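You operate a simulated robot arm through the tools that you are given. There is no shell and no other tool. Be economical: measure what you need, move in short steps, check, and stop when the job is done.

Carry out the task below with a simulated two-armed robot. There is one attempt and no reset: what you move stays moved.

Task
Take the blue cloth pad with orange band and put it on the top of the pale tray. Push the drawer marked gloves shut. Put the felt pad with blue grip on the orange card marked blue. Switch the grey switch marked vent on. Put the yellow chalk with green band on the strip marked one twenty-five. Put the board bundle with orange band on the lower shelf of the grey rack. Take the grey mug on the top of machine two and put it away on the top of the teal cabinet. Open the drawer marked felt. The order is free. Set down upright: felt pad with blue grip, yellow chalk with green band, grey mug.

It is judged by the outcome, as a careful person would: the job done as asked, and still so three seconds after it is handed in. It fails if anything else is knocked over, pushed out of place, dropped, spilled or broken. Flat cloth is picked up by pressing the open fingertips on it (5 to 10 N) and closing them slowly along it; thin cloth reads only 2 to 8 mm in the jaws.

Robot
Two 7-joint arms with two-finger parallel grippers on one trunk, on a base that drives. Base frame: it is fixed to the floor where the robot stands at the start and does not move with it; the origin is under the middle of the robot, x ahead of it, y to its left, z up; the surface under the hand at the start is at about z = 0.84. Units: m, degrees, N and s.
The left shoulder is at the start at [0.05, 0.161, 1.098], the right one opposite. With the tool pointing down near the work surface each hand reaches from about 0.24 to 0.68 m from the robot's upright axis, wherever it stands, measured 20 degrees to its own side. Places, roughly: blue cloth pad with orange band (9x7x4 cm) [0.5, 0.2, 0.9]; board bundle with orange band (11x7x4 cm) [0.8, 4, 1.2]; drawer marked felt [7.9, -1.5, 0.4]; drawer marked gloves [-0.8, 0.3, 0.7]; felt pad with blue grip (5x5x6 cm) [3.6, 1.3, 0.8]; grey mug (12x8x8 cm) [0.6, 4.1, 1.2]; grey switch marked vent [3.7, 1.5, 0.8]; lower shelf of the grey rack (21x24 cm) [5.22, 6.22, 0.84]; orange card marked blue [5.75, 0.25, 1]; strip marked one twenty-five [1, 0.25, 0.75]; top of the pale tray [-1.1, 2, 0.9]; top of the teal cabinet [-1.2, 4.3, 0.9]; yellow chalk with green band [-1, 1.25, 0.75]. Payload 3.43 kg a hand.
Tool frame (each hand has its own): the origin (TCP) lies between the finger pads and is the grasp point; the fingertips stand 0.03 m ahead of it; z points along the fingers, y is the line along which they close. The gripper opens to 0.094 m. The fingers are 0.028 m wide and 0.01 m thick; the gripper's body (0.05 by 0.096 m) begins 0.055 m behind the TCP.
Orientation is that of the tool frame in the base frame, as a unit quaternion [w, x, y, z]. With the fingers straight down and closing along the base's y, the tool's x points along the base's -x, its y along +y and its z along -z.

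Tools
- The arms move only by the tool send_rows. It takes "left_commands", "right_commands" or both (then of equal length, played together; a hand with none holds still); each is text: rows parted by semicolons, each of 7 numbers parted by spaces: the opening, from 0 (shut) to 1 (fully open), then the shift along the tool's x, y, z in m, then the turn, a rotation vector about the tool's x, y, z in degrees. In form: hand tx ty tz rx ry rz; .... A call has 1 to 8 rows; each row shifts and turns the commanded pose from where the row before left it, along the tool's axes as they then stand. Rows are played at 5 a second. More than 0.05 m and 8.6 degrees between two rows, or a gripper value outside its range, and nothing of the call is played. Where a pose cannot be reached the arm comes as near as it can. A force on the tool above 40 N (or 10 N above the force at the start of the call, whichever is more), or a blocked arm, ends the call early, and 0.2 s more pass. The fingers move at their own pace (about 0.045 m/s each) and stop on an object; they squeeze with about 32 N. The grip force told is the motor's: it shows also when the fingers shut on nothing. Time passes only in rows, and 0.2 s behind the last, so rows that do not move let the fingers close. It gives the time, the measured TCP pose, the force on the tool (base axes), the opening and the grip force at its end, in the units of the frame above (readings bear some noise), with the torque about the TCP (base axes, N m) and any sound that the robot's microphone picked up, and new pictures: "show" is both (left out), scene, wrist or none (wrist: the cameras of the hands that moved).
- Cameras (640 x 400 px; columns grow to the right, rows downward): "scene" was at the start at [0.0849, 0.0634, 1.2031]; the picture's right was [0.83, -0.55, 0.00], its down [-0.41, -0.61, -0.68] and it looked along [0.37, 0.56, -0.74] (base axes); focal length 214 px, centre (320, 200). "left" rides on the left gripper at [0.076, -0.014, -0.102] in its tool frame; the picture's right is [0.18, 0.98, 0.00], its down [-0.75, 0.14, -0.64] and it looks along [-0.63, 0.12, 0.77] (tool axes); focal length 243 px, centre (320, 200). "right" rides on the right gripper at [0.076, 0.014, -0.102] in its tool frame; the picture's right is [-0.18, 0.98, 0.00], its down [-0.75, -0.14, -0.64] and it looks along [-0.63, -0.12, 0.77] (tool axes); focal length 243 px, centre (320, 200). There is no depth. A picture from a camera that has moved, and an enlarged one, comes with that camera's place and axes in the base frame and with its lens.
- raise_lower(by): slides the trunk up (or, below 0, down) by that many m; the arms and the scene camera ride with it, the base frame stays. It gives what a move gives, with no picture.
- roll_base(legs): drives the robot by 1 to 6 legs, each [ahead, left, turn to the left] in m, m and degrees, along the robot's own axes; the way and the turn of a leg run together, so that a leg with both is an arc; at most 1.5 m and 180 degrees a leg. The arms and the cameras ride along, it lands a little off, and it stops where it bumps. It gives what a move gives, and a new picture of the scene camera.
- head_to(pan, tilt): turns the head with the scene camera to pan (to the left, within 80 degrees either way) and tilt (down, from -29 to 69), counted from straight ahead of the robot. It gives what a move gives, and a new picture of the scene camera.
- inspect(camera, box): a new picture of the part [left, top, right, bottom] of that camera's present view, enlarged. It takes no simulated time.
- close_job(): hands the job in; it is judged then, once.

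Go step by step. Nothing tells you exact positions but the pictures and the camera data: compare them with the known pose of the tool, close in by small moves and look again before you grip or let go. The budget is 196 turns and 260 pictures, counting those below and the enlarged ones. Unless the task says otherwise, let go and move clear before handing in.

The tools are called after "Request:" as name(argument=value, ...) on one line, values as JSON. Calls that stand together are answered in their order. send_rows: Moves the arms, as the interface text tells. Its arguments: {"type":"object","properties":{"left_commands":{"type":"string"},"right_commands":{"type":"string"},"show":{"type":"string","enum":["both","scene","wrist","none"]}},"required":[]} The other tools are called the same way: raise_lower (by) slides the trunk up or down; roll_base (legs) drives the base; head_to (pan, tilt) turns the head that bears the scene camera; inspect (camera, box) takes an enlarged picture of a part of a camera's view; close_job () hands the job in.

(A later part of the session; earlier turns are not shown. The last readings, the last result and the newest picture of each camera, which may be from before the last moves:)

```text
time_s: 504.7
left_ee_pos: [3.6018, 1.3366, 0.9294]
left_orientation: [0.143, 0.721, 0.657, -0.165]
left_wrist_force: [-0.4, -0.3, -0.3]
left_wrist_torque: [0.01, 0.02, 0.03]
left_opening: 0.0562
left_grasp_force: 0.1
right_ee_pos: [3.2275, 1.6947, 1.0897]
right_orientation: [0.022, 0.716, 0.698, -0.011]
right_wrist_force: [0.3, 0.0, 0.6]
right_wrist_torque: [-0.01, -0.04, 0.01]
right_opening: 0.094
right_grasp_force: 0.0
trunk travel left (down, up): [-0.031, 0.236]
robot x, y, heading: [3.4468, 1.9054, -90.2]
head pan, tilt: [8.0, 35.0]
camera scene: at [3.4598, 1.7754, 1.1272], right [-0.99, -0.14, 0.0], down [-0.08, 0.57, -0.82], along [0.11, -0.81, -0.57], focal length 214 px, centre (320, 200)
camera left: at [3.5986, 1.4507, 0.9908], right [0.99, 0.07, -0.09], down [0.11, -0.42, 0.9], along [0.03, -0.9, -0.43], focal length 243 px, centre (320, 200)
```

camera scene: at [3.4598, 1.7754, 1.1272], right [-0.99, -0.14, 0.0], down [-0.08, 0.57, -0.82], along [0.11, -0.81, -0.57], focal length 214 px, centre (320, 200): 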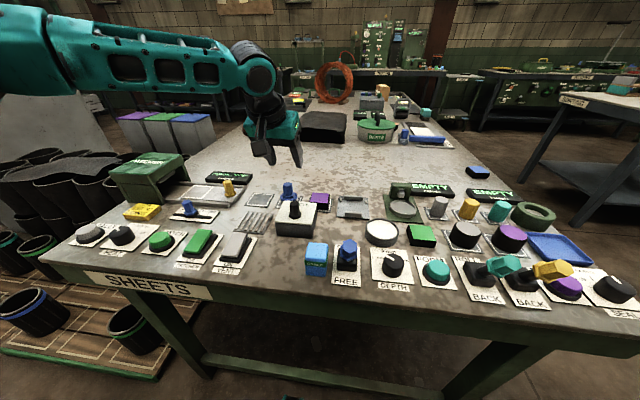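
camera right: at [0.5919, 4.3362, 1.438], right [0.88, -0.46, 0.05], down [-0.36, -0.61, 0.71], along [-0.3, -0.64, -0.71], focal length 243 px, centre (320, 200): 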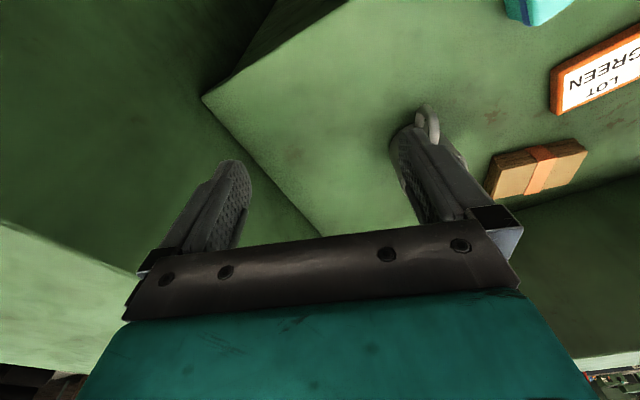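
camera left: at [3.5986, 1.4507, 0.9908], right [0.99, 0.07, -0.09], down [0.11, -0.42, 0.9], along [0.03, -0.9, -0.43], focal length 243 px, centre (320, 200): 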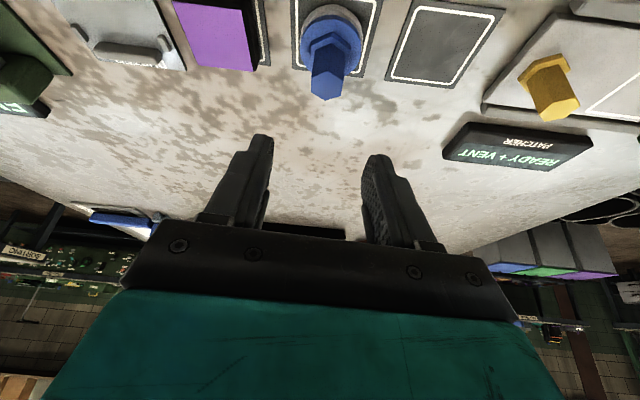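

Aligned over the knob. Descend vertically around it.

Request:
send_rows(left_commands="0.6 0.0157 -0.002 0.0262 0 0 0;0.6 0.0127 0 0.0272 0 0 0;0.6 0.0106 0 0.0226 0 0 0;0.6 0 0 0 0 0 0", show="wrist")

Request:
inspect(camera="scene", box=[230, 130, 350, 220])

```text
time_s: 505.7
left_ee_pos: [3.6018, 1.3429, 0.843]
left_orientation: [0.143, 0.722, 0.657, -0.163]
left_wrist_force: [0.0, -0.3, 0.0]
left_wrist_torque: [0.01, -0.03, 0.03]
left_opening: 0.0563
left_grasp_force: 0.0
right_ee_pos: [3.2269, 1.6952, 1.0908]
right_orientation: [0.021, 0.716, 0.697, -0.012]
right_wrist_force: [0.1, 0.0, 0.3]
right_wrist_torque: [-0.01, 0.0, 0.02]
right_opening: 0.0942
right_grasp_force: 0.1
trunk travel left (down, up): [-0.031, 0.236]
robot x, y, heading: [3.446, 1.909, -90.2]
head pan, tilt: [8.0, 35.0]
camera left: at [3.5978, 1.4573, 0.9052], right [0.99, 0.07, -0.09], down [0.11, -0.42, 0.9], along [0.03, -0.9, -0.43], focal length 243 px, centre (320, 200)
```

left: 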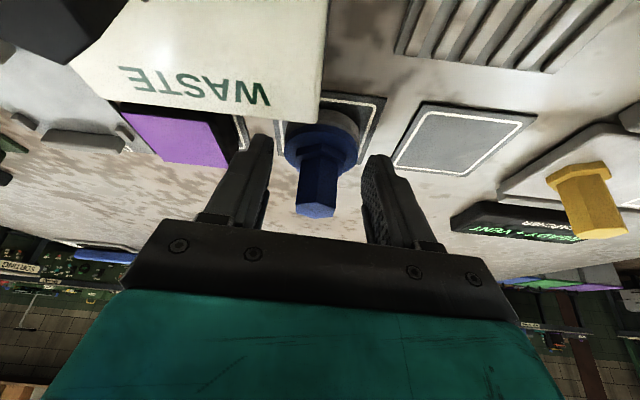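

```text
4.44 times, centred on (290, 175) of scene
camera zoom: at [3.4597, 1.7758, 1.1273], right [-0.99, -0.14, 0.0], down [-0.08, 0.57, -0.82], along [0.11, -0.81, -0.57], focal length 953 px, centre (453, 311)
```

zoom: 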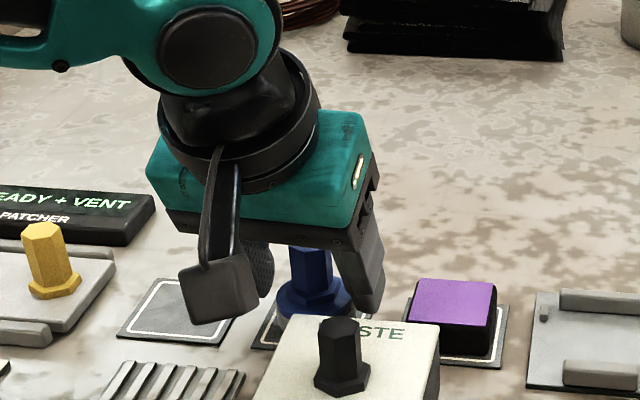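

Knob lies between the fingers. Close and lift slowly.

Request:
send_rows(left_commands="0.3 0 0 0 0 0 0;0 0 0 0 0 0 0;0 0 0 0 0 0 0;0 0 0 0 0 0 0;0 -0.0042 0 -0.009 0 0 0;0 -0.0085 0 -0.018 0 0 0;0 -0.0127 0 -0.027 0 0 0;0 -0.0127 0 -0.027 0 0 0", show="both")

```text
time_s: 507.5
left_ee_pos: [3.5996, 1.34, 0.9344]
left_orientation: [0.143, 0.722, 0.657, -0.164]
left_wrist_force: [-0.3, -0.7, 0.3]
left_wrist_torque: [-0.02, 0.0, -0.03]
left_opening: 0.044
left_grasp_force: 31.8
right_ee_pos: [3.2268, 1.6958, 1.0902]
right_orientation: [0.022, 0.716, 0.698, -0.013]
right_wrist_force: [-0.3, 0.6, -0.5]
right_wrist_torque: [-0.02, 0.0, -0.02]
right_opening: 0.0942
right_grasp_force: 0.2
trunk travel left (down, up): [-0.031, 0.236]
robot x, y, heading: [3.4482, 1.906, -90.4]
head pan, tilt: [8.0, 35.0]
camera scene: at [3.4596, 1.7759, 1.1273], right [-0.99, -0.14, 0.0], down [-0.08, 0.57, -0.82], along [0.11, -0.81, -0.57], focal length 214 px, centre (320, 200)
camera left: at [3.5965, 1.4556, 0.9955], right [0.99, 0.07, -0.09], down [0.11, -0.42, 0.9], along [0.03, -0.9, -0.43], focal length 243 px, centre (320, 200)
```

scene: 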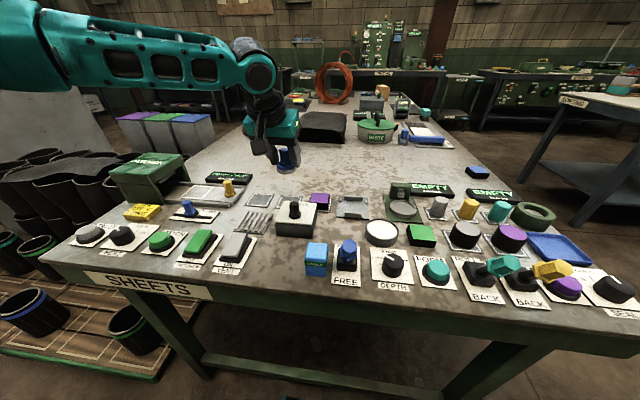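
left: 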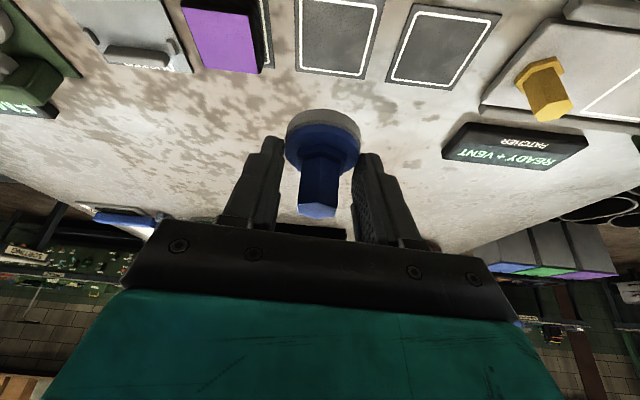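

The felt pad is held (44 mm). I raise it, back off, and head east to find the orange card marked blue near [5.75, 0.25].

Request:
send_rows(left_commands="0 -0.0127 0 -0.027 0 0 0;0 -0.0127 0 -0.027 0 0 0;0 -0.0127 0 -0.027 0 0 0;0 0.036 0 -0.017 0 0 0;0 0.036 0 -0.017 0 0 0;0 0.036 0 -0.017 0 0 0;0 0.036 0 -0.017 0 0 0", show="none")

Request:
roll_base(legs=[[-0.35, 0, 0], [0, 0, 60]])

Request:
head_to(pan=-10, tilt=10)

```text
time_s: 509.1
left_ee_pos: [3.6173, 1.5011, 1.0223]
left_orientation: [0.143, 0.721, 0.658, -0.163]
left_wrist_force: [0.3, 0.8, -0.3]
left_wrist_torque: [-0.02, -0.01, -0.02]
left_opening: 0.0441
left_grasp_force: 32.2
right_ee_pos: [3.2273, 1.6952, 1.09]
right_orientation: [0.021, 0.716, 0.698, -0.012]
right_wrist_force: [-0.1, 0.3, -0.1]
right_wrist_torque: [0.0, 0.0, 0.0]
right_opening: 0.0941
right_grasp_force: 0.0
trunk travel left (down, up): [-0.031, 0.236]
robot x, y, heading: [3.448, 1.9062, -89.9]
head pan, tilt: [8.0, 35.0]
```

```text
time_s: 514.0
left_ee_pos: [3.8853, 2.197, 1.0245]
left_orientation: [0.205, 0.296, 0.93, -0.071]
left_wrist_force: [-0.1, 0.0, 0.4]
left_wrist_torque: [0.0, -0.03, 0.03]
left_opening: 0.0439
left_grasp_force: 31.5
right_ee_pos: [3.5198, 1.9578, 1.0905]
right_orientation: [0.023, 0.27, 0.963, 0.0]
right_wrist_force: [0.3, 0.0, -0.2]
right_wrist_torque: [0.02, 0.01, 0.0]
right_opening: 0.0943
right_grasp_force: 0.0
trunk travel left (down, up): [-0.031, 0.236]
robot x, y, heading: [3.4451, 2.2516, -30.1]
head pan, tilt: [8.0, 35.0]
camera scene: at [3.5656, 2.1971, 1.1273], right [-0.38, -0.93, 0.0], down [-0.53, 0.22, -0.82], along [0.76, -0.31, -0.57], focal length 214 px, centre (320, 200)
```

scene: 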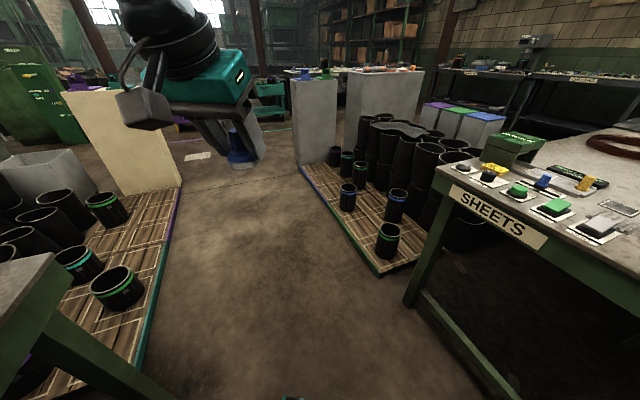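

```text
time_s: 514.9
left_ee_pos: [3.8848, 2.1981, 1.0224]
left_orientation: [0.205, 0.297, 0.93, -0.071]
left_wrist_force: [1.1, 0.8, -0.4]
left_wrist_torque: [0.03, -0.01, 0.0]
left_opening: 0.044
left_grasp_force: 32.6
right_ee_pos: [3.5202, 1.956, 1.0901]
right_orientation: [0.024, 0.271, 0.962, 0.0]
right_wrist_force: [0.3, 0.4, -1.0]
right_wrist_torque: [-0.02, -0.02, 0.02]
right_opening: 0.0941
right_grasp_force: 0.0
trunk travel left (down, up): [-0.031, 0.236]
robot x, y, heading: [3.4463, 2.2503, -30.1]
head pan, tilt: [-10.0, 10.0]
camera scene: at [3.5552, 2.1704, 1.1673], right [-0.64, -0.77, 0.0], down [-0.13, 0.11, -0.98], along [0.75, -0.63, -0.17], focal length 214 px, centre (320, 200)
```

scene: 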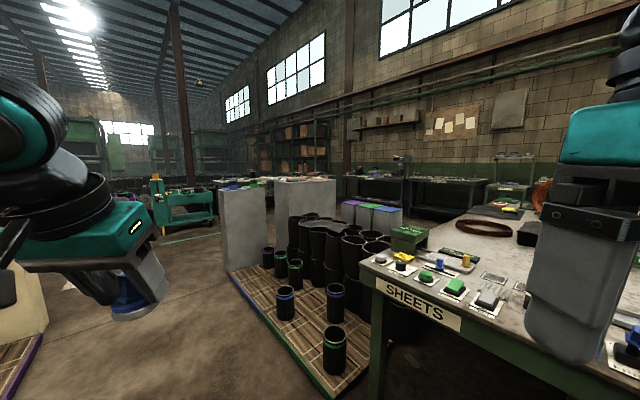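

Request:
inspect(camera="scene", box=[210, 160, 350, 210])

```text
4.57 times, centred on (280, 185) of scene
camera zoom: at [3.5552, 2.1704, 1.1673], right [-0.64, -0.77, 0.0], down [-0.13, 0.11, -0.98], along [0.75, -0.63, -0.17], focal length 980 px, centre (503, 269)
```

zoom: 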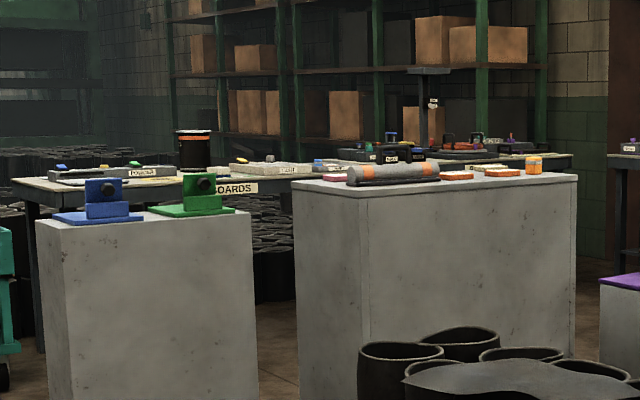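

The orange cards lie on top of the second grey block (≈[5.75, 0.3]). I go east along the aisle to reach it from the far side.

Request:
roll_base(legs=[[0, 0, 30], [1.3, -0.05, 0], [1.1, 0, 0]])

Request:
head_to(pan=-60, tilt=15)

```text
time_s: 528.2
left_ee_pos: [6.2495, 2.3672, 1.0235]
left_orientation: [0.218, 0.048, 0.975, -0.016]
left_wrist_force: [-1.0, -0.1, 0.2]
left_wrist_torque: [-0.02, 0.04, 0.0]
left_opening: 0.0437
left_grasp_force: 32.8
right_ee_pos: [6.0509, 1.9778, 1.0909]
right_orientation: [0.023, 0.015, 1.0, 0.006]
right_wrist_force: [-1.0, 0.2, -1.1]
right_wrist_torque: [0.0, -0.01, -0.01]
right_opening: 0.0937
right_grasp_force: 0.0
trunk travel left (down, up): [-0.031, 0.236]
robot x, y, heading: [5.8424, 2.1988, -0.8]
head pan, tilt: [-10.0, 10.0]
camera scene: at [5.9748, 2.1783, 1.1674], right [-0.18, -0.98, 0.0], down [-0.17, 0.03, -0.98], along [0.97, -0.18, -0.17], focal length 214 px, centre (320, 200)
```

scene: 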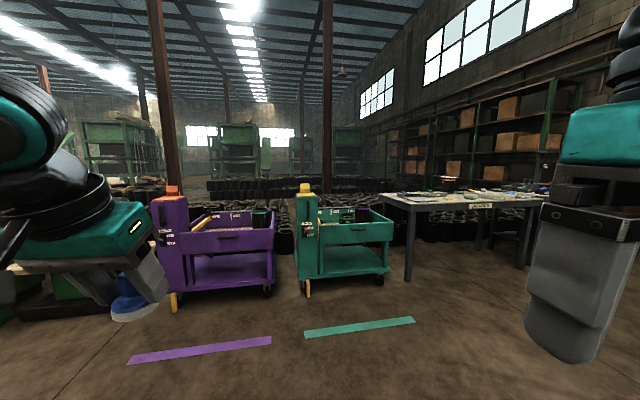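

```text
time_s: 529.4
left_ee_pos: [6.2486, 2.3667, 1.0246]
left_orientation: [0.217, 0.048, 0.975, -0.015]
left_wrist_force: [-0.7, 0.4, -0.4]
left_wrist_torque: [-0.01, 0.02, -0.05]
left_opening: 0.0437
left_grasp_force: 31.4
right_ee_pos: [6.0507, 1.9778, 1.0903]
right_orientation: [0.023, 0.016, 1.0, 0.005]
right_wrist_force: [0.0, -0.9, -1.2]
right_wrist_torque: [0.03, 0.01, -0.01]
right_opening: 0.094
right_grasp_force: 0.4
trunk travel left (down, up): [-0.031, 0.236]
robot x, y, heading: [5.8417, 2.1982, -0.6]
head pan, tilt: [-60.0, 15.0]
camera scene: at [5.9294, 2.114, 1.1593], right [-0.87, -0.49, 0.0], down [-0.13, 0.23, -0.97], along [0.48, -0.84, -0.26], focal length 214 px, centre (320, 200)
```

scene: 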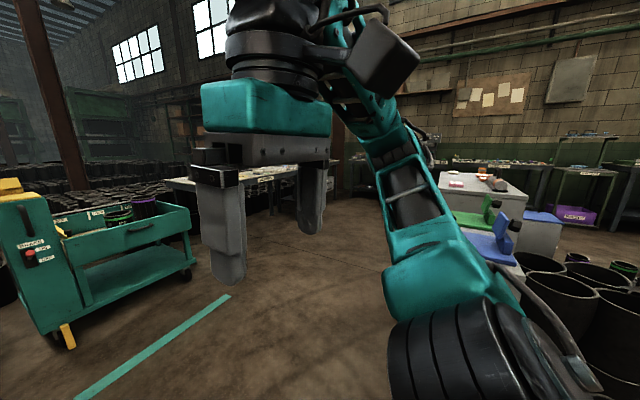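

Request:
roll_base(legs=[[0.65, 0, 0], [0, -1.2, 0]])

Request:
roll_base(legs=[[0, 0, -140]])

Request:
head_to(pan=0, tilt=15)

```text
time_s: 543.3
left_ee_pos: [6.8779, 1.1557, 1.0229]
left_orientation: [0.216, 0.054, 0.975, -0.017]
left_wrist_force: [1.0, 0.5, -0.8]
left_wrist_torque: [0.0, 0.0, 0.03]
left_opening: 0.0436
left_grasp_force: 32.1
right_ee_pos: [6.6753, 0.7681, 1.0909]
right_orientation: [0.025, 0.021, 0.999, 0.006]
right_wrist_force: [-0.8, 0.1, -0.5]
right_wrist_torque: [-0.01, -0.01, 0.02]
right_opening: 0.0942
right_grasp_force: 0.1
trunk travel left (down, up): [-0.031, 0.236]
robot x, y, heading: [6.4668, 0.991, -1.3]
head pan, tilt: [-60.0, 15.0]
camera scene: at [6.5553, 0.9064, 1.1593], right [-0.88, -0.48, 0.0], down [-0.12, 0.23, -0.97], along [0.47, -0.85, -0.26], focal length 214 px, centre (320, 200)
```

scene: 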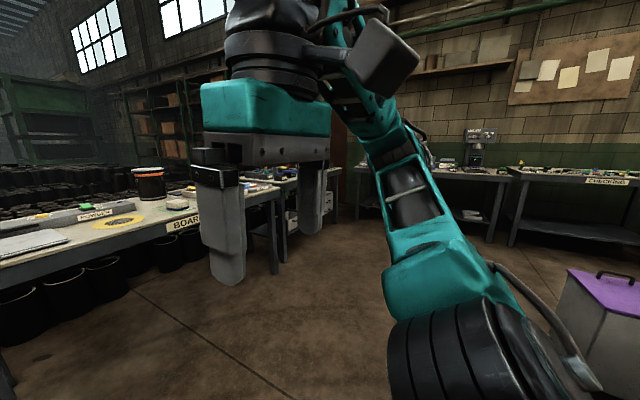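

```text
time_s: 549.5
left_ee_pos: [6.2644, 0.6021, 1.0228]
left_orientation: [0.059, 0.933, 0.288, -0.209]
left_wrist_force: [0.5, 0.2, -0.2]
left_wrist_torque: [0.02, 0.01, 0.01]
left_opening: 0.0433
left_grasp_force: 31.7
right_ee_pos: [6.1677, 1.0272, 1.0901]
right_orientation: [0.014, 0.945, 0.327, -0.02]
right_wrist_force: [0.2, -0.1, 0.1]
right_wrist_torque: [0.01, 0.0, 0.0]
right_opening: 0.094
right_grasp_force: 0.0
trunk travel left (down, up): [-0.031, 0.236]
robot x, y, heading: [6.4671, 0.9912, -140.6]
head pan, tilt: [-60.0, 15.0]
camera scene: at [6.3518, 0.9965, 1.1593], right [0.35, 0.94, 0.0], down [0.24, -0.09, -0.97], along [-0.9, 0.34, -0.26], focal length 214 px, centre (320, 200)
```

scene: 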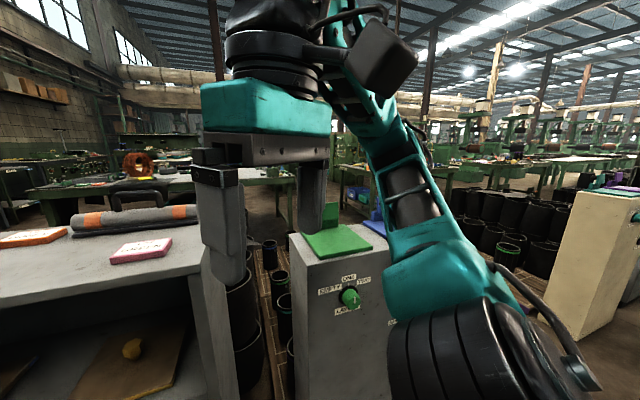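

```text
time_s: 550.8
left_ee_pos: [6.2644, 0.6007, 1.0235]
left_orientation: [0.059, 0.933, 0.288, -0.209]
left_wrist_force: [-1.0, -0.7, -0.4]
left_wrist_torque: [-0.02, -0.03, 0.0]
left_opening: 0.0434
left_grasp_force: 32.1
right_ee_pos: [6.1667, 1.0271, 1.0914]
right_orientation: [0.014, 0.945, 0.327, -0.021]
right_wrist_force: [-0.4, -0.3, 0.4]
right_wrist_torque: [0.02, 0.0, 0.0]
right_opening: 0.094
right_grasp_force: 0.0
trunk travel left (down, up): [-0.031, 0.236]
robot x, y, heading: [6.4669, 0.9903, -140.5]
head pan, tilt: [0.0, 15.0]
camera scene: at [6.367, 0.9044, 1.1593], right [-0.63, 0.77, 0.0], down [0.2, 0.16, -0.97], along [-0.75, -0.61, -0.26], focal length 214 px, centre (320, 200)
```

scene: 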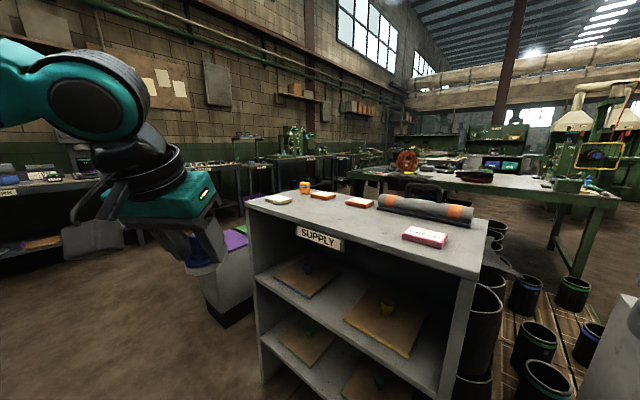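

I see the SUPPLY block with cards on top. Zoom to read them.

Request:
inspect(camera="scene", box=[240, 165, 480, 275])

```text
2.67 times, centred on (360, 220) of scene
camera zoom: at [6.367, 0.9044, 1.1593], right [-0.63, 0.77, 0.0], down [0.2, 0.16, -0.97], along [-0.75, -0.61, -0.26], focal length 572 px, centre (213, 147)
```

zoom: 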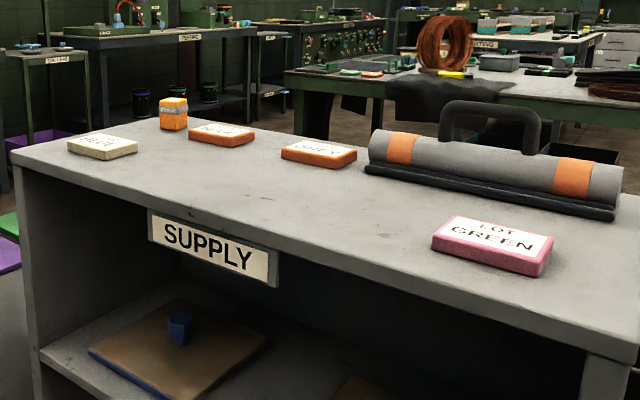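

Request:
inspect(camera="scene", box=[260, 175, 385, 215])

```text
5.12 times, centred on (322, 195) of scene
camera zoom: at [6.367, 0.9044, 1.1593], right [-0.63, 0.77, 0.0], down [0.2, 0.16, -0.97], along [-0.75, -0.61, -0.26], focal length 1098 px, centre (307, 226)
```

zoom: 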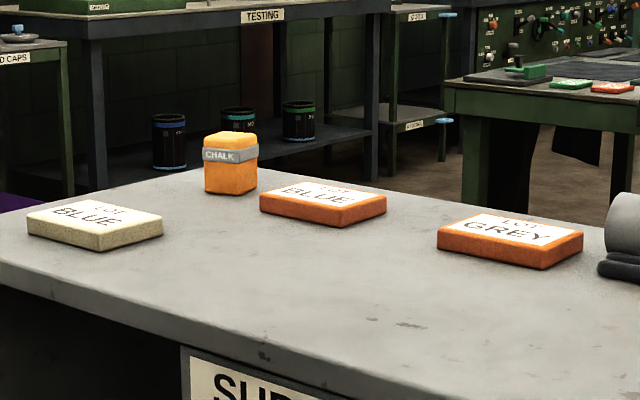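

The middle orange card reads LOT BLUE, at about [5.75, 0.42]. The block's front faces +x at x≈5.97. I raise the trunk, face west and line up.

Request:
raise_lower(by=0.1)

Request:
roll_base(legs=[[0, 0, -39.5], [0, 0.38, 0]])

Request:
head_to(pan=10, tilt=25)

```text
time_s: 552.1
left_ee_pos: [6.2655, 0.6022, 1.1237]
left_orientation: [0.059, 0.933, 0.288, -0.209]
left_wrist_force: [-0.2, -0.1, -0.1]
left_wrist_torque: [0.0, -0.01, 0.0]
left_opening: 0.0433
left_grasp_force: 31.5
right_ee_pos: [6.1674, 1.0261, 1.19]
right_orientation: [0.013, 0.945, 0.326, -0.019]
right_wrist_force: [-0.2, -1.1, -0.2]
right_wrist_torque: [0.0, 0.0, -0.03]
right_opening: 0.0943
right_grasp_force: 0.1
trunk travel left (down, up): [-0.131, 0.136]
robot x, y, heading: [6.4694, 0.9929, -140.8]
head pan, tilt: [0.0, 15.0]
```

```text
time_s: 557.9
left_ee_pos: [6.0656, 0.4351, 1.1233]
left_orientation: [-0.014, 0.975, -0.042, -0.217]
left_wrist_force: [-0.6, 0.0, -0.9]
left_wrist_torque: [-0.02, 0.01, 0.04]
left_opening: 0.0431
left_grasp_force: 32.0
right_ee_pos: [6.2581, 0.8284, 1.1893]
right_orientation: [0.007, 1.0, -0.008, -0.024]
right_wrist_force: [-0.1, -0.2, 0.3]
right_wrist_torque: [-0.02, 0.0, -0.02]
right_opening: 0.0942
right_grasp_force: 0.0
trunk travel left (down, up): [-0.131, 0.136]
robot x, y, heading: [6.4665, 0.6065, -179.7]
head pan, tilt: [0.0, 15.0]
camera scene: at [6.3375, 0.6061, 1.2593], right [0.0, 1.0, 0.0], down [0.26, 0.0, -0.97], along [-0.97, 0.0, -0.26], focal length 214 px, centre (320, 200)
```

scene: 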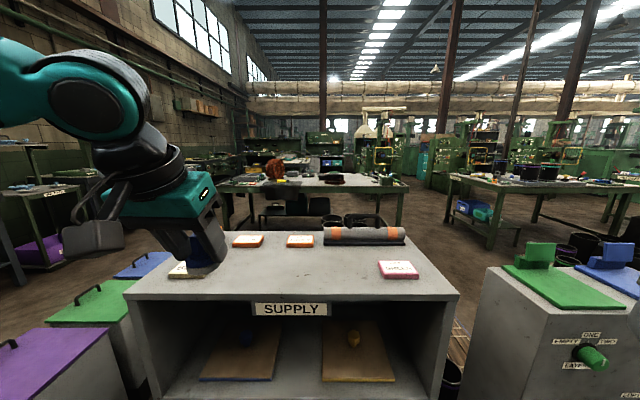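

```text
time_s: 558.6
left_ee_pos: [6.0657, 0.436, 1.1234]
left_orientation: [-0.014, 0.975, -0.042, -0.217]
left_wrist_force: [-0.2, -0.2, 0.1]
left_wrist_torque: [0.01, -0.05, -0.02]
left_opening: 0.0433
left_grasp_force: 32.3
right_ee_pos: [6.2581, 0.8279, 1.1894]
right_orientation: [0.006, 1.0, -0.008, -0.023]
right_wrist_force: [1.0, 0.5, 0.0]
right_wrist_torque: [0.01, -0.01, -0.02]
right_opening: 0.0941
right_grasp_force: 0.1
trunk travel left (down, up): [-0.131, 0.136]
robot x, y, heading: [6.4711, 0.6088, -179.9]
head pan, tilt: [10.0, 25.0]
camera scene: at [6.3403, 0.5903, 1.2431], right [-0.18, 0.98, 0.0], down [0.42, 0.07, -0.91], along [-0.89, -0.16, -0.42], focal length 214 px, centre (320, 200)
```

scene: 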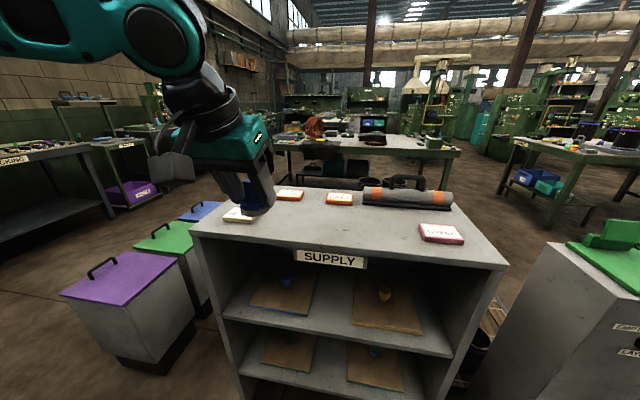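

Triangulated: BLUE card top at [5.692, 0.371, 0.948]. I roll ahead 18 cm and bring the pad above it.

Request:
roll_base(legs=[[0.18, 0, 0]])

Request:
send_rows(left_commands="0 -0.0248 0.0164 0.0336 0 0 0;0 -0.0248 0.0164 0.0336 0 0 0;0 -0.0248 0.0164 0.0336 0 0 0;0 -0.0248 0.0164 0.0336 0 0 0;0 -0.0248 0.0164 0.0336 0 0 0", show="both")

Request:
inspect(camera="scene", box=[220, 160, 360, 260])

```text
time_s: 560.1
left_ee_pos: [5.8861, 0.4357, 1.1229]
left_orientation: [-0.015, 0.975, -0.042, -0.217]
left_wrist_force: [-0.2, -0.8, -0.3]
left_wrist_torque: [0.01, -0.02, 0.02]
left_opening: 0.0434
left_grasp_force: 32.5
right_ee_pos: [6.0789, 0.828, 1.189]
right_orientation: [0.006, 1.0, -0.009, -0.022]
right_wrist_force: [0.0, -0.8, 0.2]
right_wrist_torque: [-0.02, 0.01, 0.03]
right_opening: 0.0939
right_grasp_force: 0.0
trunk travel left (down, up): [-0.131, 0.136]
robot x, y, heading: [6.2922, 0.6091, -179.7]
head pan, tilt: [10.0, 25.0]
camera scene: at [6.1606, 0.5896, 1.2429], right [-0.18, 0.98, 0.0], down [0.42, 0.07, -0.91], along [-0.89, -0.16, -0.42], focal length 214 px, centre (320, 200)
```

scene: 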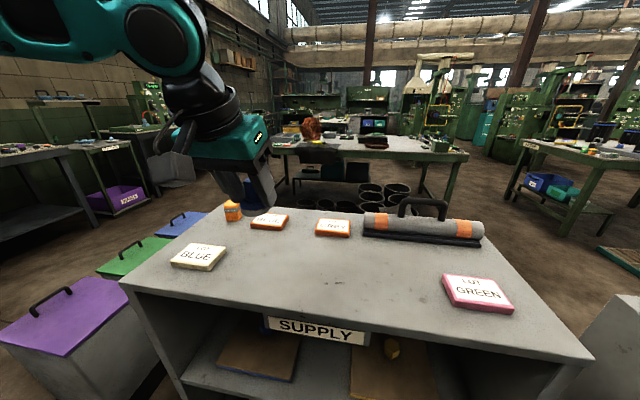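

```text
time_s: 561.3
left_ee_pos: [5.6954, 0.3712, 1.0244]
left_orientation: [-0.014, 0.975, -0.043, -0.217]
left_wrist_force: [-0.3, -0.1, -1.4]
left_wrist_torque: [-0.01, -0.02, -0.01]
left_opening: 0.0436
left_grasp_force: 31.8
right_ee_pos: [6.0787, 0.8264, 1.1892]
right_orientation: [0.006, 1.0, -0.009, -0.023]
right_wrist_force: [-0.2, 0.1, 0.1]
right_wrist_torque: [-0.02, 0.02, 0.01]
right_opening: 0.094
right_grasp_force: 0.1
trunk travel left (down, up): [-0.131, 0.136]
robot x, y, heading: [6.2872, 0.6079, -179.7]
head pan, tilt: [10.0, 25.0]
camera scene: at [6.1606, 0.5893, 1.2429], right [-0.18, 0.98, 0.0], down [0.42, 0.08, -0.91], along [-0.89, -0.16, -0.42], focal length 214 px, centre (320, 200)
camera left: at [5.8077, 0.3753, 1.0844], right [0.08, -0.99, -0.09], down [-0.42, -0.11, 0.9], along [-0.9, -0.03, -0.43], focal length 243 px, centre (320, 200)
```

scene: 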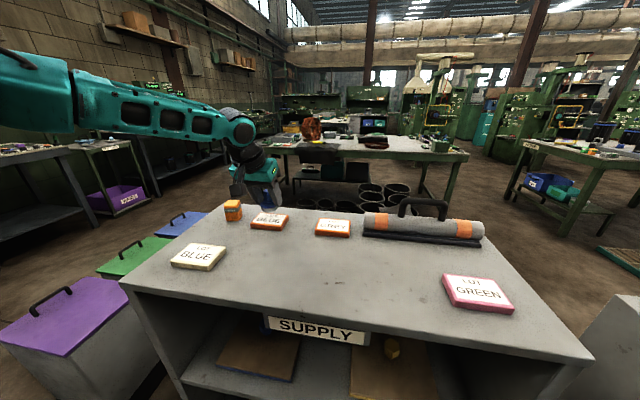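
left: 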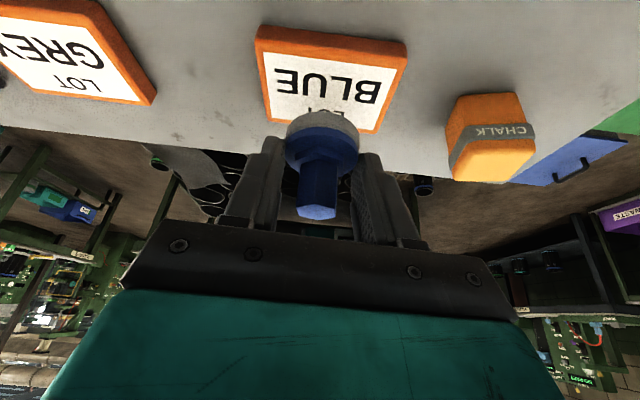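

```text
4.00 times, centred on (290, 210) of scene
camera zoom: at [6.1606, 0.5893, 1.2429], right [-0.18, 0.98, 0.0], down [0.42, 0.08, -0.91], along [-0.89, -0.16, -0.42], focal length 858 px, centre (440, 160)
```

zoom: 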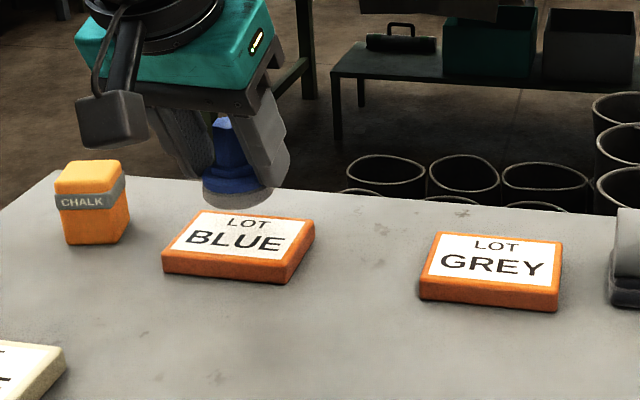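

The pad is centred over the LOT BLUE card. Descend vertically.

Request:
send_rows(left_commands="0 0.0064 0 0.0136 0 0 0;0 0.0042 0 0.009 0 0 0;0 0.0013 0 0.0027 0 0 0;0 0 0 0 0 0 0;0 0.0013 0 0.0027 0 0 0;0 0 0 0 0 0 0", show="none")

Request:
inspect(camera="scene", box=[220, 160, 360, 260])

```text
time_s: 562.7
left_ee_pos: [5.6972, 0.3732, 0.9979]
left_orientation: [-0.015, 0.974, -0.043, -0.222]
left_wrist_force: [-2.8, -3.1, 22.9]
left_wrist_torque: [-0.29, 0.06, -0.02]
left_opening: 0.0432
left_grasp_force: 32.4
right_ee_pos: [6.0818, 0.827, 1.19]
right_orientation: [0.006, 1.0, -0.008, -0.025]
right_wrist_force: [-0.8, -0.3, -0.2]
right_wrist_torque: [-0.02, -0.02, 0.0]
right_opening: 0.094
right_grasp_force: 0.0
trunk travel left (down, up): [-0.131, 0.136]
robot x, y, heading: [6.2903, 0.6063, -179.6]
head pan, tilt: [10.0, 25.0]
```

```text
4.00 times, centred on (290, 210) of scene
camera zoom: at [6.1631, 0.5902, 1.2436], right [-0.18, 0.98, 0.0], down [0.41, 0.07, -0.91], along [-0.89, -0.16, -0.42], focal length 858 px, centre (440, 160)
```

zoom: 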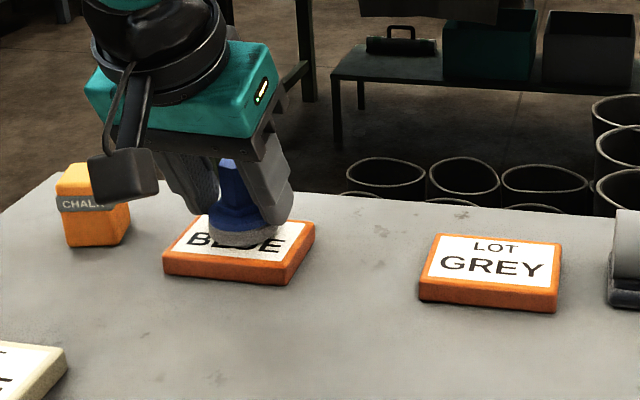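

Contact on the card. Ease up, release and withdraw.

Request:
send_rows(left_commands="0 -0.001 0 -0.0018 0 0 0;0.5 0 0 0 0 0 0;0.7 0 0 0 0 0 0;0.7 0 0 0 0 0 0;0.7 -0.0085 0 -0.018 0 0 0;0.7 -0.0127 0 -0.027 0 0 0;0.7 -0.0127 0 -0.027 0 0 0;0.7 -0.0127 0 -0.027 0 0 0", show="wrist")

Request:
inspect(camera="scene", box=[220, 160, 360, 260])

```text
time_s: 564.5
left_ee_pos: [5.6958, 0.3724, 1.1044]
left_orientation: [-0.015, 0.975, -0.043, -0.216]
left_wrist_force: [-0.1, 0.4, -0.1]
left_wrist_torque: [0.0, 0.01, 0.0]
left_opening: 0.0657
left_grasp_force: 0.1
right_ee_pos: [6.0793, 0.8277, 1.1891]
right_orientation: [0.007, 1.0, -0.008, -0.024]
right_wrist_force: [0.1, -0.4, 0.6]
right_wrist_torque: [0.01, 0.01, 0.0]
right_opening: 0.094
right_grasp_force: 0.1
trunk travel left (down, up): [-0.131, 0.136]
robot x, y, heading: [6.2874, 0.6103, -179.9]
head pan, tilt: [10.0, 25.0]
camera left: at [5.8089, 0.3756, 1.1654], right [0.08, -0.99, -0.09], down [-0.42, -0.11, 0.9], along [-0.9, -0.03, -0.43], focal length 243 px, centre (320, 200)
```

left: 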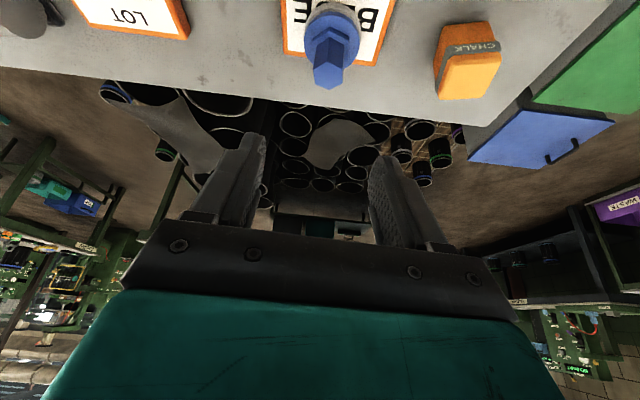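

```text
4.00 times, centred on (290, 210) of scene
camera zoom: at [6.1614, 0.5897, 1.243], right [-0.18, 0.98, 0.0], down [0.42, 0.07, -0.91], along [-0.89, -0.16, -0.42], focal length 858 px, centre (440, 160)
```

zoom: 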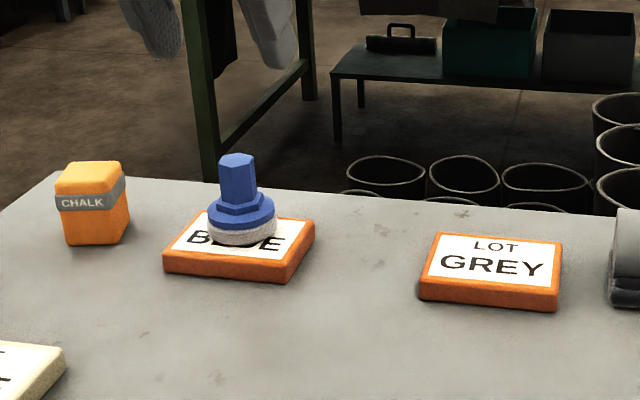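

The felt pad stands upright on the BLUE card. I retract and go look for the felt drawer near [7.9, -1.5].

Request:
send_rows(left_commands="0.7 0.0376 0 -0.0176 0 0 0;0.7 0.0376 0 -0.0176 0 0 0;0.7 0.0376 0 -0.0176 0 0 0;0.7 0.0376 0 -0.0176 0 0 0;0.7 0.0376 0 -0.0176 0 0 0", show="none")

Request:
roll_base(legs=[[-0.3, 0, 0], [0, 0, 135]])

Request:
head_to(pan=0, tilt=20)

```text
time_s: 565.7
left_ee_pos: [5.9035, 0.3524, 1.1049]
left_orientation: [-0.014, 0.975, -0.042, -0.217]
left_wrist_force: [-0.4, 0.7, -0.3]
left_wrist_torque: [0.03, -0.01, 0.0]
left_opening: 0.0656
left_grasp_force: 0.0
right_ee_pos: [6.0797, 0.8267, 1.1909]
right_orientation: [0.007, 1.0, -0.009, -0.024]
right_wrist_force: [0.1, 0.0, 0.1]
right_wrist_torque: [0.02, 0.02, 0.01]
right_opening: 0.0941
right_grasp_force: 0.1
trunk travel left (down, up): [-0.131, 0.136]
robot x, y, heading: [6.2904, 0.6101, -179.8]
head pan, tilt: [10.0, 25.0]
```

```text
time_s: 573.3
left_ee_pos: [7.0445, 0.5086, 1.105]
left_orientation: [0.195, 0.419, 0.882, -0.097]
left_wrist_force: [0.6, 0.2, -0.6]
left_wrist_torque: [-0.02, 0.01, -0.03]
left_opening: 0.0659
left_grasp_force: 0.0
right_ee_pos: [6.5807, 0.3065, 1.1899]
right_orientation: [0.025, 0.397, 0.917, -0.003]
right_wrist_force: [-0.8, -0.2, -0.3]
right_wrist_torque: [-0.03, 0.0, -0.03]
right_opening: 0.094
right_grasp_force: 0.1
trunk travel left (down, up): [-0.131, 0.136]
robot x, y, heading: [6.5911, 0.6113, -45.5]
head pan, tilt: [10.0, 25.0]
camera scene: at [6.6946, 0.5249, 1.243], right [-0.58, -0.81, 0.0], down [-0.34, 0.25, -0.91], along [0.74, -0.53, -0.42], focal length 214 px, centre (320, 200)
```

scene: 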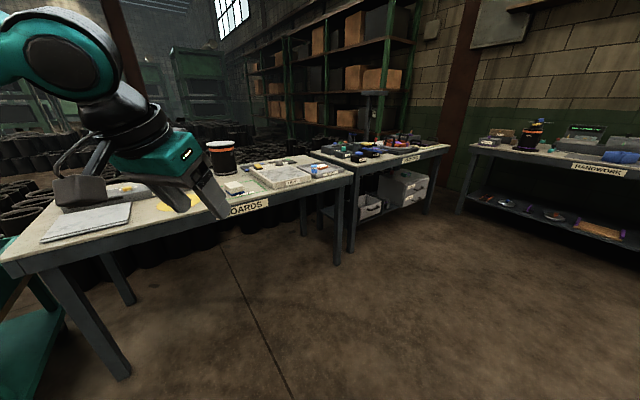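

```text
time_s: 574.0
left_ee_pos: [7.0446, 0.5091, 1.1057]
left_orientation: [0.195, 0.419, 0.881, -0.098]
left_wrist_force: [0.7, -0.1, -0.5]
left_wrist_torque: [0.0, 0.0, -0.02]
left_opening: 0.066
left_grasp_force: 0.1
right_ee_pos: [6.5803, 0.3058, 1.1895]
right_orientation: [0.025, 0.398, 0.917, -0.004]
right_wrist_force: [0.0, 0.6, 0.6]
right_wrist_torque: [-0.02, 0.02, 0.01]
right_opening: 0.0942
right_grasp_force: 0.0
trunk travel left (down, up): [-0.131, 0.136]
robot x, y, heading: [6.5874, 0.6087, -45.7]
head pan, tilt: [0.0, 20.0]
camera scene: at [6.6848, 0.5121, 1.2511], right [-0.71, -0.7, 0.0], down [-0.24, 0.24, -0.94], along [0.66, -0.67, -0.34], focal length 214 px, centre (320, 200)
```

scene: 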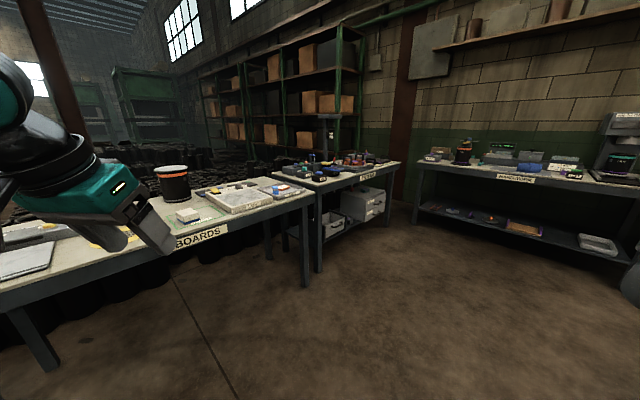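

Request:
inspect(camera="scene", box=[270, 150, 420, 270])

```text
3.33 times, centred on (345, 210) of scene
camera zoom: at [6.6848, 0.5121, 1.2511], right [-0.71, -0.7, 0.0], down [-0.24, 0.24, -0.94], along [0.66, -0.67, -0.34], focal length 715 px, centre (237, 167)
```

zoom: 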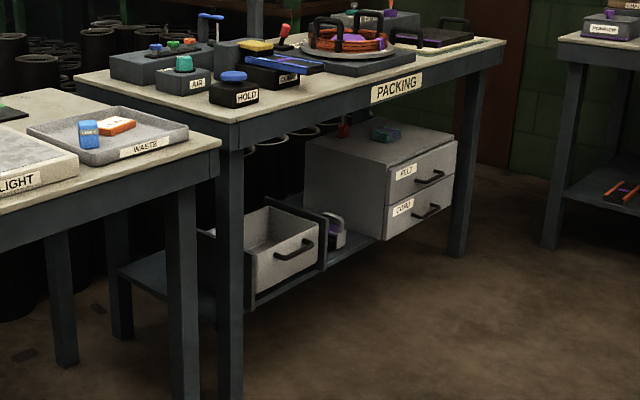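

The FELT drawer (above CORD) is in the grey unit under the PACKING table, front facing -x at ≈[7.73, -1.37]. I move in front of it.

Request:
roll_base(legs=[[0, 0, 45.5], [0.15, -0.85, 0], [0.15, -0.8, 0]])

Request:
head_to(pan=-15, tilt=35)

Request:
head_to(pan=-60, tilt=25)

```text
time_s: 591.0
left_ee_pos: [7.2768, -0.789, 1.1047]
left_orientation: [0.217, 0.042, 0.975, -0.014]
left_wrist_force: [0.1, 0.6, 0.3]
left_wrist_torque: [0.02, 0.01, -0.01]
left_opening: 0.0658
left_grasp_force: 0.1
right_ee_pos: [7.0991, -1.2626, 1.1898]
right_orientation: [0.024, 0.011, 1.0, 0.007]
right_wrist_force: [0.7, -0.4, -0.2]
right_wrist_torque: [0.04, 0.01, -0.01]
right_opening: 0.0944
right_grasp_force: 0.0
trunk travel left (down, up): [-0.131, 0.136]
robot x, y, heading: [6.888, -1.0426, -0.2]
head pan, tilt: [0.0, 20.0]
camera scene: at [7.0214, -1.0461, 1.2511], right [0.0, -1.0, 0.0], down [-0.34, 0.0, -0.94], along [0.94, 0.0, -0.34], focal length 214 px, centre (320, 200)
```

scene: 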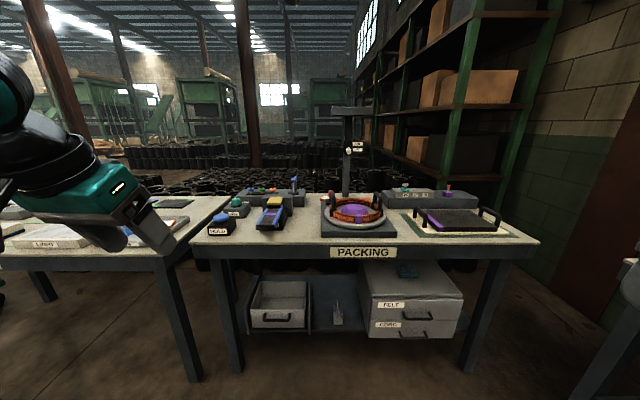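

```text
time_s: 591.7
left_ee_pos: [7.2764, -0.7878, 1.105]
left_orientation: [0.217, 0.043, 0.975, -0.014]
left_wrist_force: [0.6, -0.3, -0.4]
left_wrist_torque: [0.03, 0.0, -0.01]
left_opening: 0.0659
left_grasp_force: 0.2
right_ee_pos: [7.0986, -1.2629, 1.1901]
right_orientation: [0.024, 0.01, 1.0, 0.005]
right_wrist_force: [-0.1, -0.3, 0.7]
right_wrist_torque: [0.0, 0.0, -0.02]
right_opening: 0.0943
right_grasp_force: 0.1
trunk travel left (down, up): [-0.131, 0.136]
robot x, y, heading: [6.8844, -1.0488, 0.1]
head pan, tilt: [-15.0, 35.0]
camera scene: at [7.0134, -1.0688, 1.2273], right [-0.26, -0.97, 0.0], down [-0.55, 0.15, -0.82], along [0.79, -0.21, -0.57], focal length 214 px, centre (320, 200)
```

scene: 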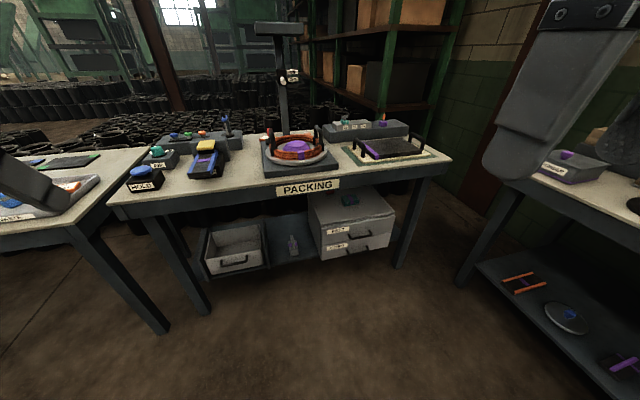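

```text
time_s: 592.9
left_ee_pos: [7.2767, -0.7896, 1.1045]
left_orientation: [0.216, 0.043, 0.975, -0.015]
left_wrist_force: [-0.1, -0.6, 0.7]
left_wrist_torque: [-0.01, -0.02, 0.01]
left_opening: 0.0658
left_grasp_force: 0.1
right_ee_pos: [7.0998, -1.2622, 1.1906]
right_orientation: [0.023, 0.01, 1.0, 0.005]
right_wrist_force: [0.1, 0.3, -0.4]
right_wrist_torque: [-0.02, 0.02, 0.01]
right_opening: 0.0939
right_grasp_force: 0.0
trunk travel left (down, up): [-0.131, 0.136]
robot x, y, heading: [6.8871, -1.0459, 0.2]
head pan, tilt: [-60.0, 25.0]
camera scene: at [6.9746, -1.1259, 1.243], right [-0.86, -0.5, 0.0], down [-0.21, 0.37, -0.91], along [0.46, -0.78, -0.42], focal length 214 px, centre (320, 200)
```

scene: 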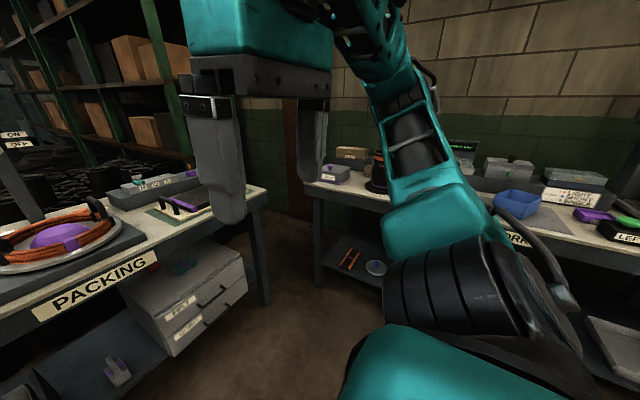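

The FELT handle is at about [7.76, -1.478, 0.425], under the table edge (x≈7.67). I'll use the right arm, tool pitched forward and rolled so the fingers close vertically on the bar. First position the base and lower the trunk.

Request:
roll_base(legs=[[0.05, -0.235, 0]])

Request:
raise_lower(by=-0.13)

Request:
send_rows(right_commands="0.8 -0.02 0 0.03 0 -8.4 0;0.8 -0.01 0 0.03 0 -8.4 0;0.8 0 0 0.04 0 -8.4 0;0.8 0.01 0 0.04 0 -8.4 0;0.8 0.02 0 0.03 0 -8.4 0;0.8 0.02 0 0.03 0 -8.4 0;0.8 0.03 0 0.02 0 -8.4 0", show="none")

```text
time_s: 595.5
left_ee_pos: [7.327, -1.0231, 1.1049]
left_orientation: [0.217, 0.043, 0.975, -0.014]
left_wrist_force: [0.3, -0.4, 1.1]
left_wrist_torque: [-0.01, 0.0, 0.0]
left_opening: 0.0658
left_grasp_force: 0.0
right_ee_pos: [7.1468, -1.4963, 1.1911]
right_orientation: [0.024, 0.011, 1.0, 0.006]
right_wrist_force: [0.2, -0.8, 0.0]
right_wrist_torque: [-0.02, -0.01, 0.03]
right_opening: 0.0943
right_grasp_force: 0.0
trunk travel left (down, up): [-0.131, 0.136]
robot x, y, heading: [6.9363, -1.2794, 0.2]
head pan, tilt: [-60.0, 25.0]
camera scene: at [7.0244, -1.3602, 1.243], right [-0.87, -0.5, 0.0], down [-0.21, 0.37, -0.91], along [0.45, -0.78, -0.42], focal length 214 px, centre (320, 200)
```

scene: 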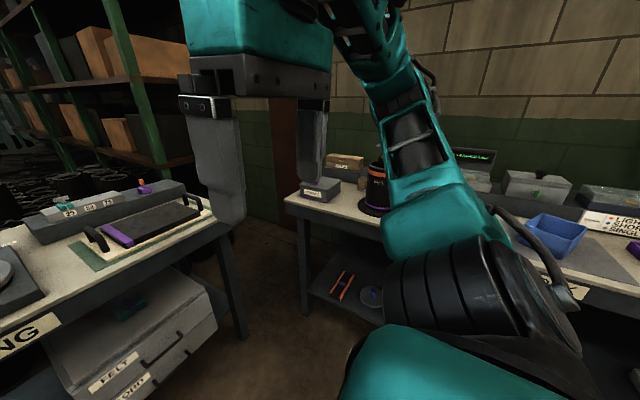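

```text
time_s: 597.1
left_ee_pos: [7.3264, -1.0221, 0.9742]
left_orientation: [0.218, 0.044, 0.975, -0.015]
left_wrist_force: [-0.5, -0.2, -0.4]
left_wrist_torque: [-0.01, 0.0, 0.02]
left_opening: 0.0659
left_grasp_force: 0.0
right_ee_pos: [7.1481, -1.4966, 1.061]
right_orientation: [0.023, 0.01, 1.0, 0.006]
right_wrist_force: [-0.4, 0.8, 0.6]
right_wrist_torque: [0.02, -0.03, 0.01]
right_opening: 0.0943
right_grasp_force: 0.0
trunk travel left (down, up): [-0.001, 0.266]
robot x, y, heading: [6.9367, -1.2779, -0.1]
head pan, tilt: [-60.0, 25.0]
```

```text
time_s: 598.7
left_ee_pos: [7.3266, -1.0221, 0.9743]
left_orientation: [0.216, 0.044, 0.975, -0.015]
left_wrist_force: [-0.1, -0.1, 0.0]
left_wrist_torque: [0.0, -0.01, 0.01]
left_opening: 0.066
left_grasp_force: 0.0
right_ee_pos: [7.3721, -1.4796, 0.9257]
right_orientation: [0.51, 0.012, 0.86, 0.0]
right_wrist_force: [-0.1, -0.2, 0.6]
right_wrist_torque: [0.03, 0.04, 0.0]
right_opening: 0.0753
right_grasp_force: 0.1
right hand out of reach, approached as far as the arm can: row 3, 4, 5, 6, 7
trunk travel left (down, up): [-0.001, 0.266]
robot x, y, heading: [6.9361, -1.2783, 0.1]
head pan, tilt: [-60.0, 25.0]
```

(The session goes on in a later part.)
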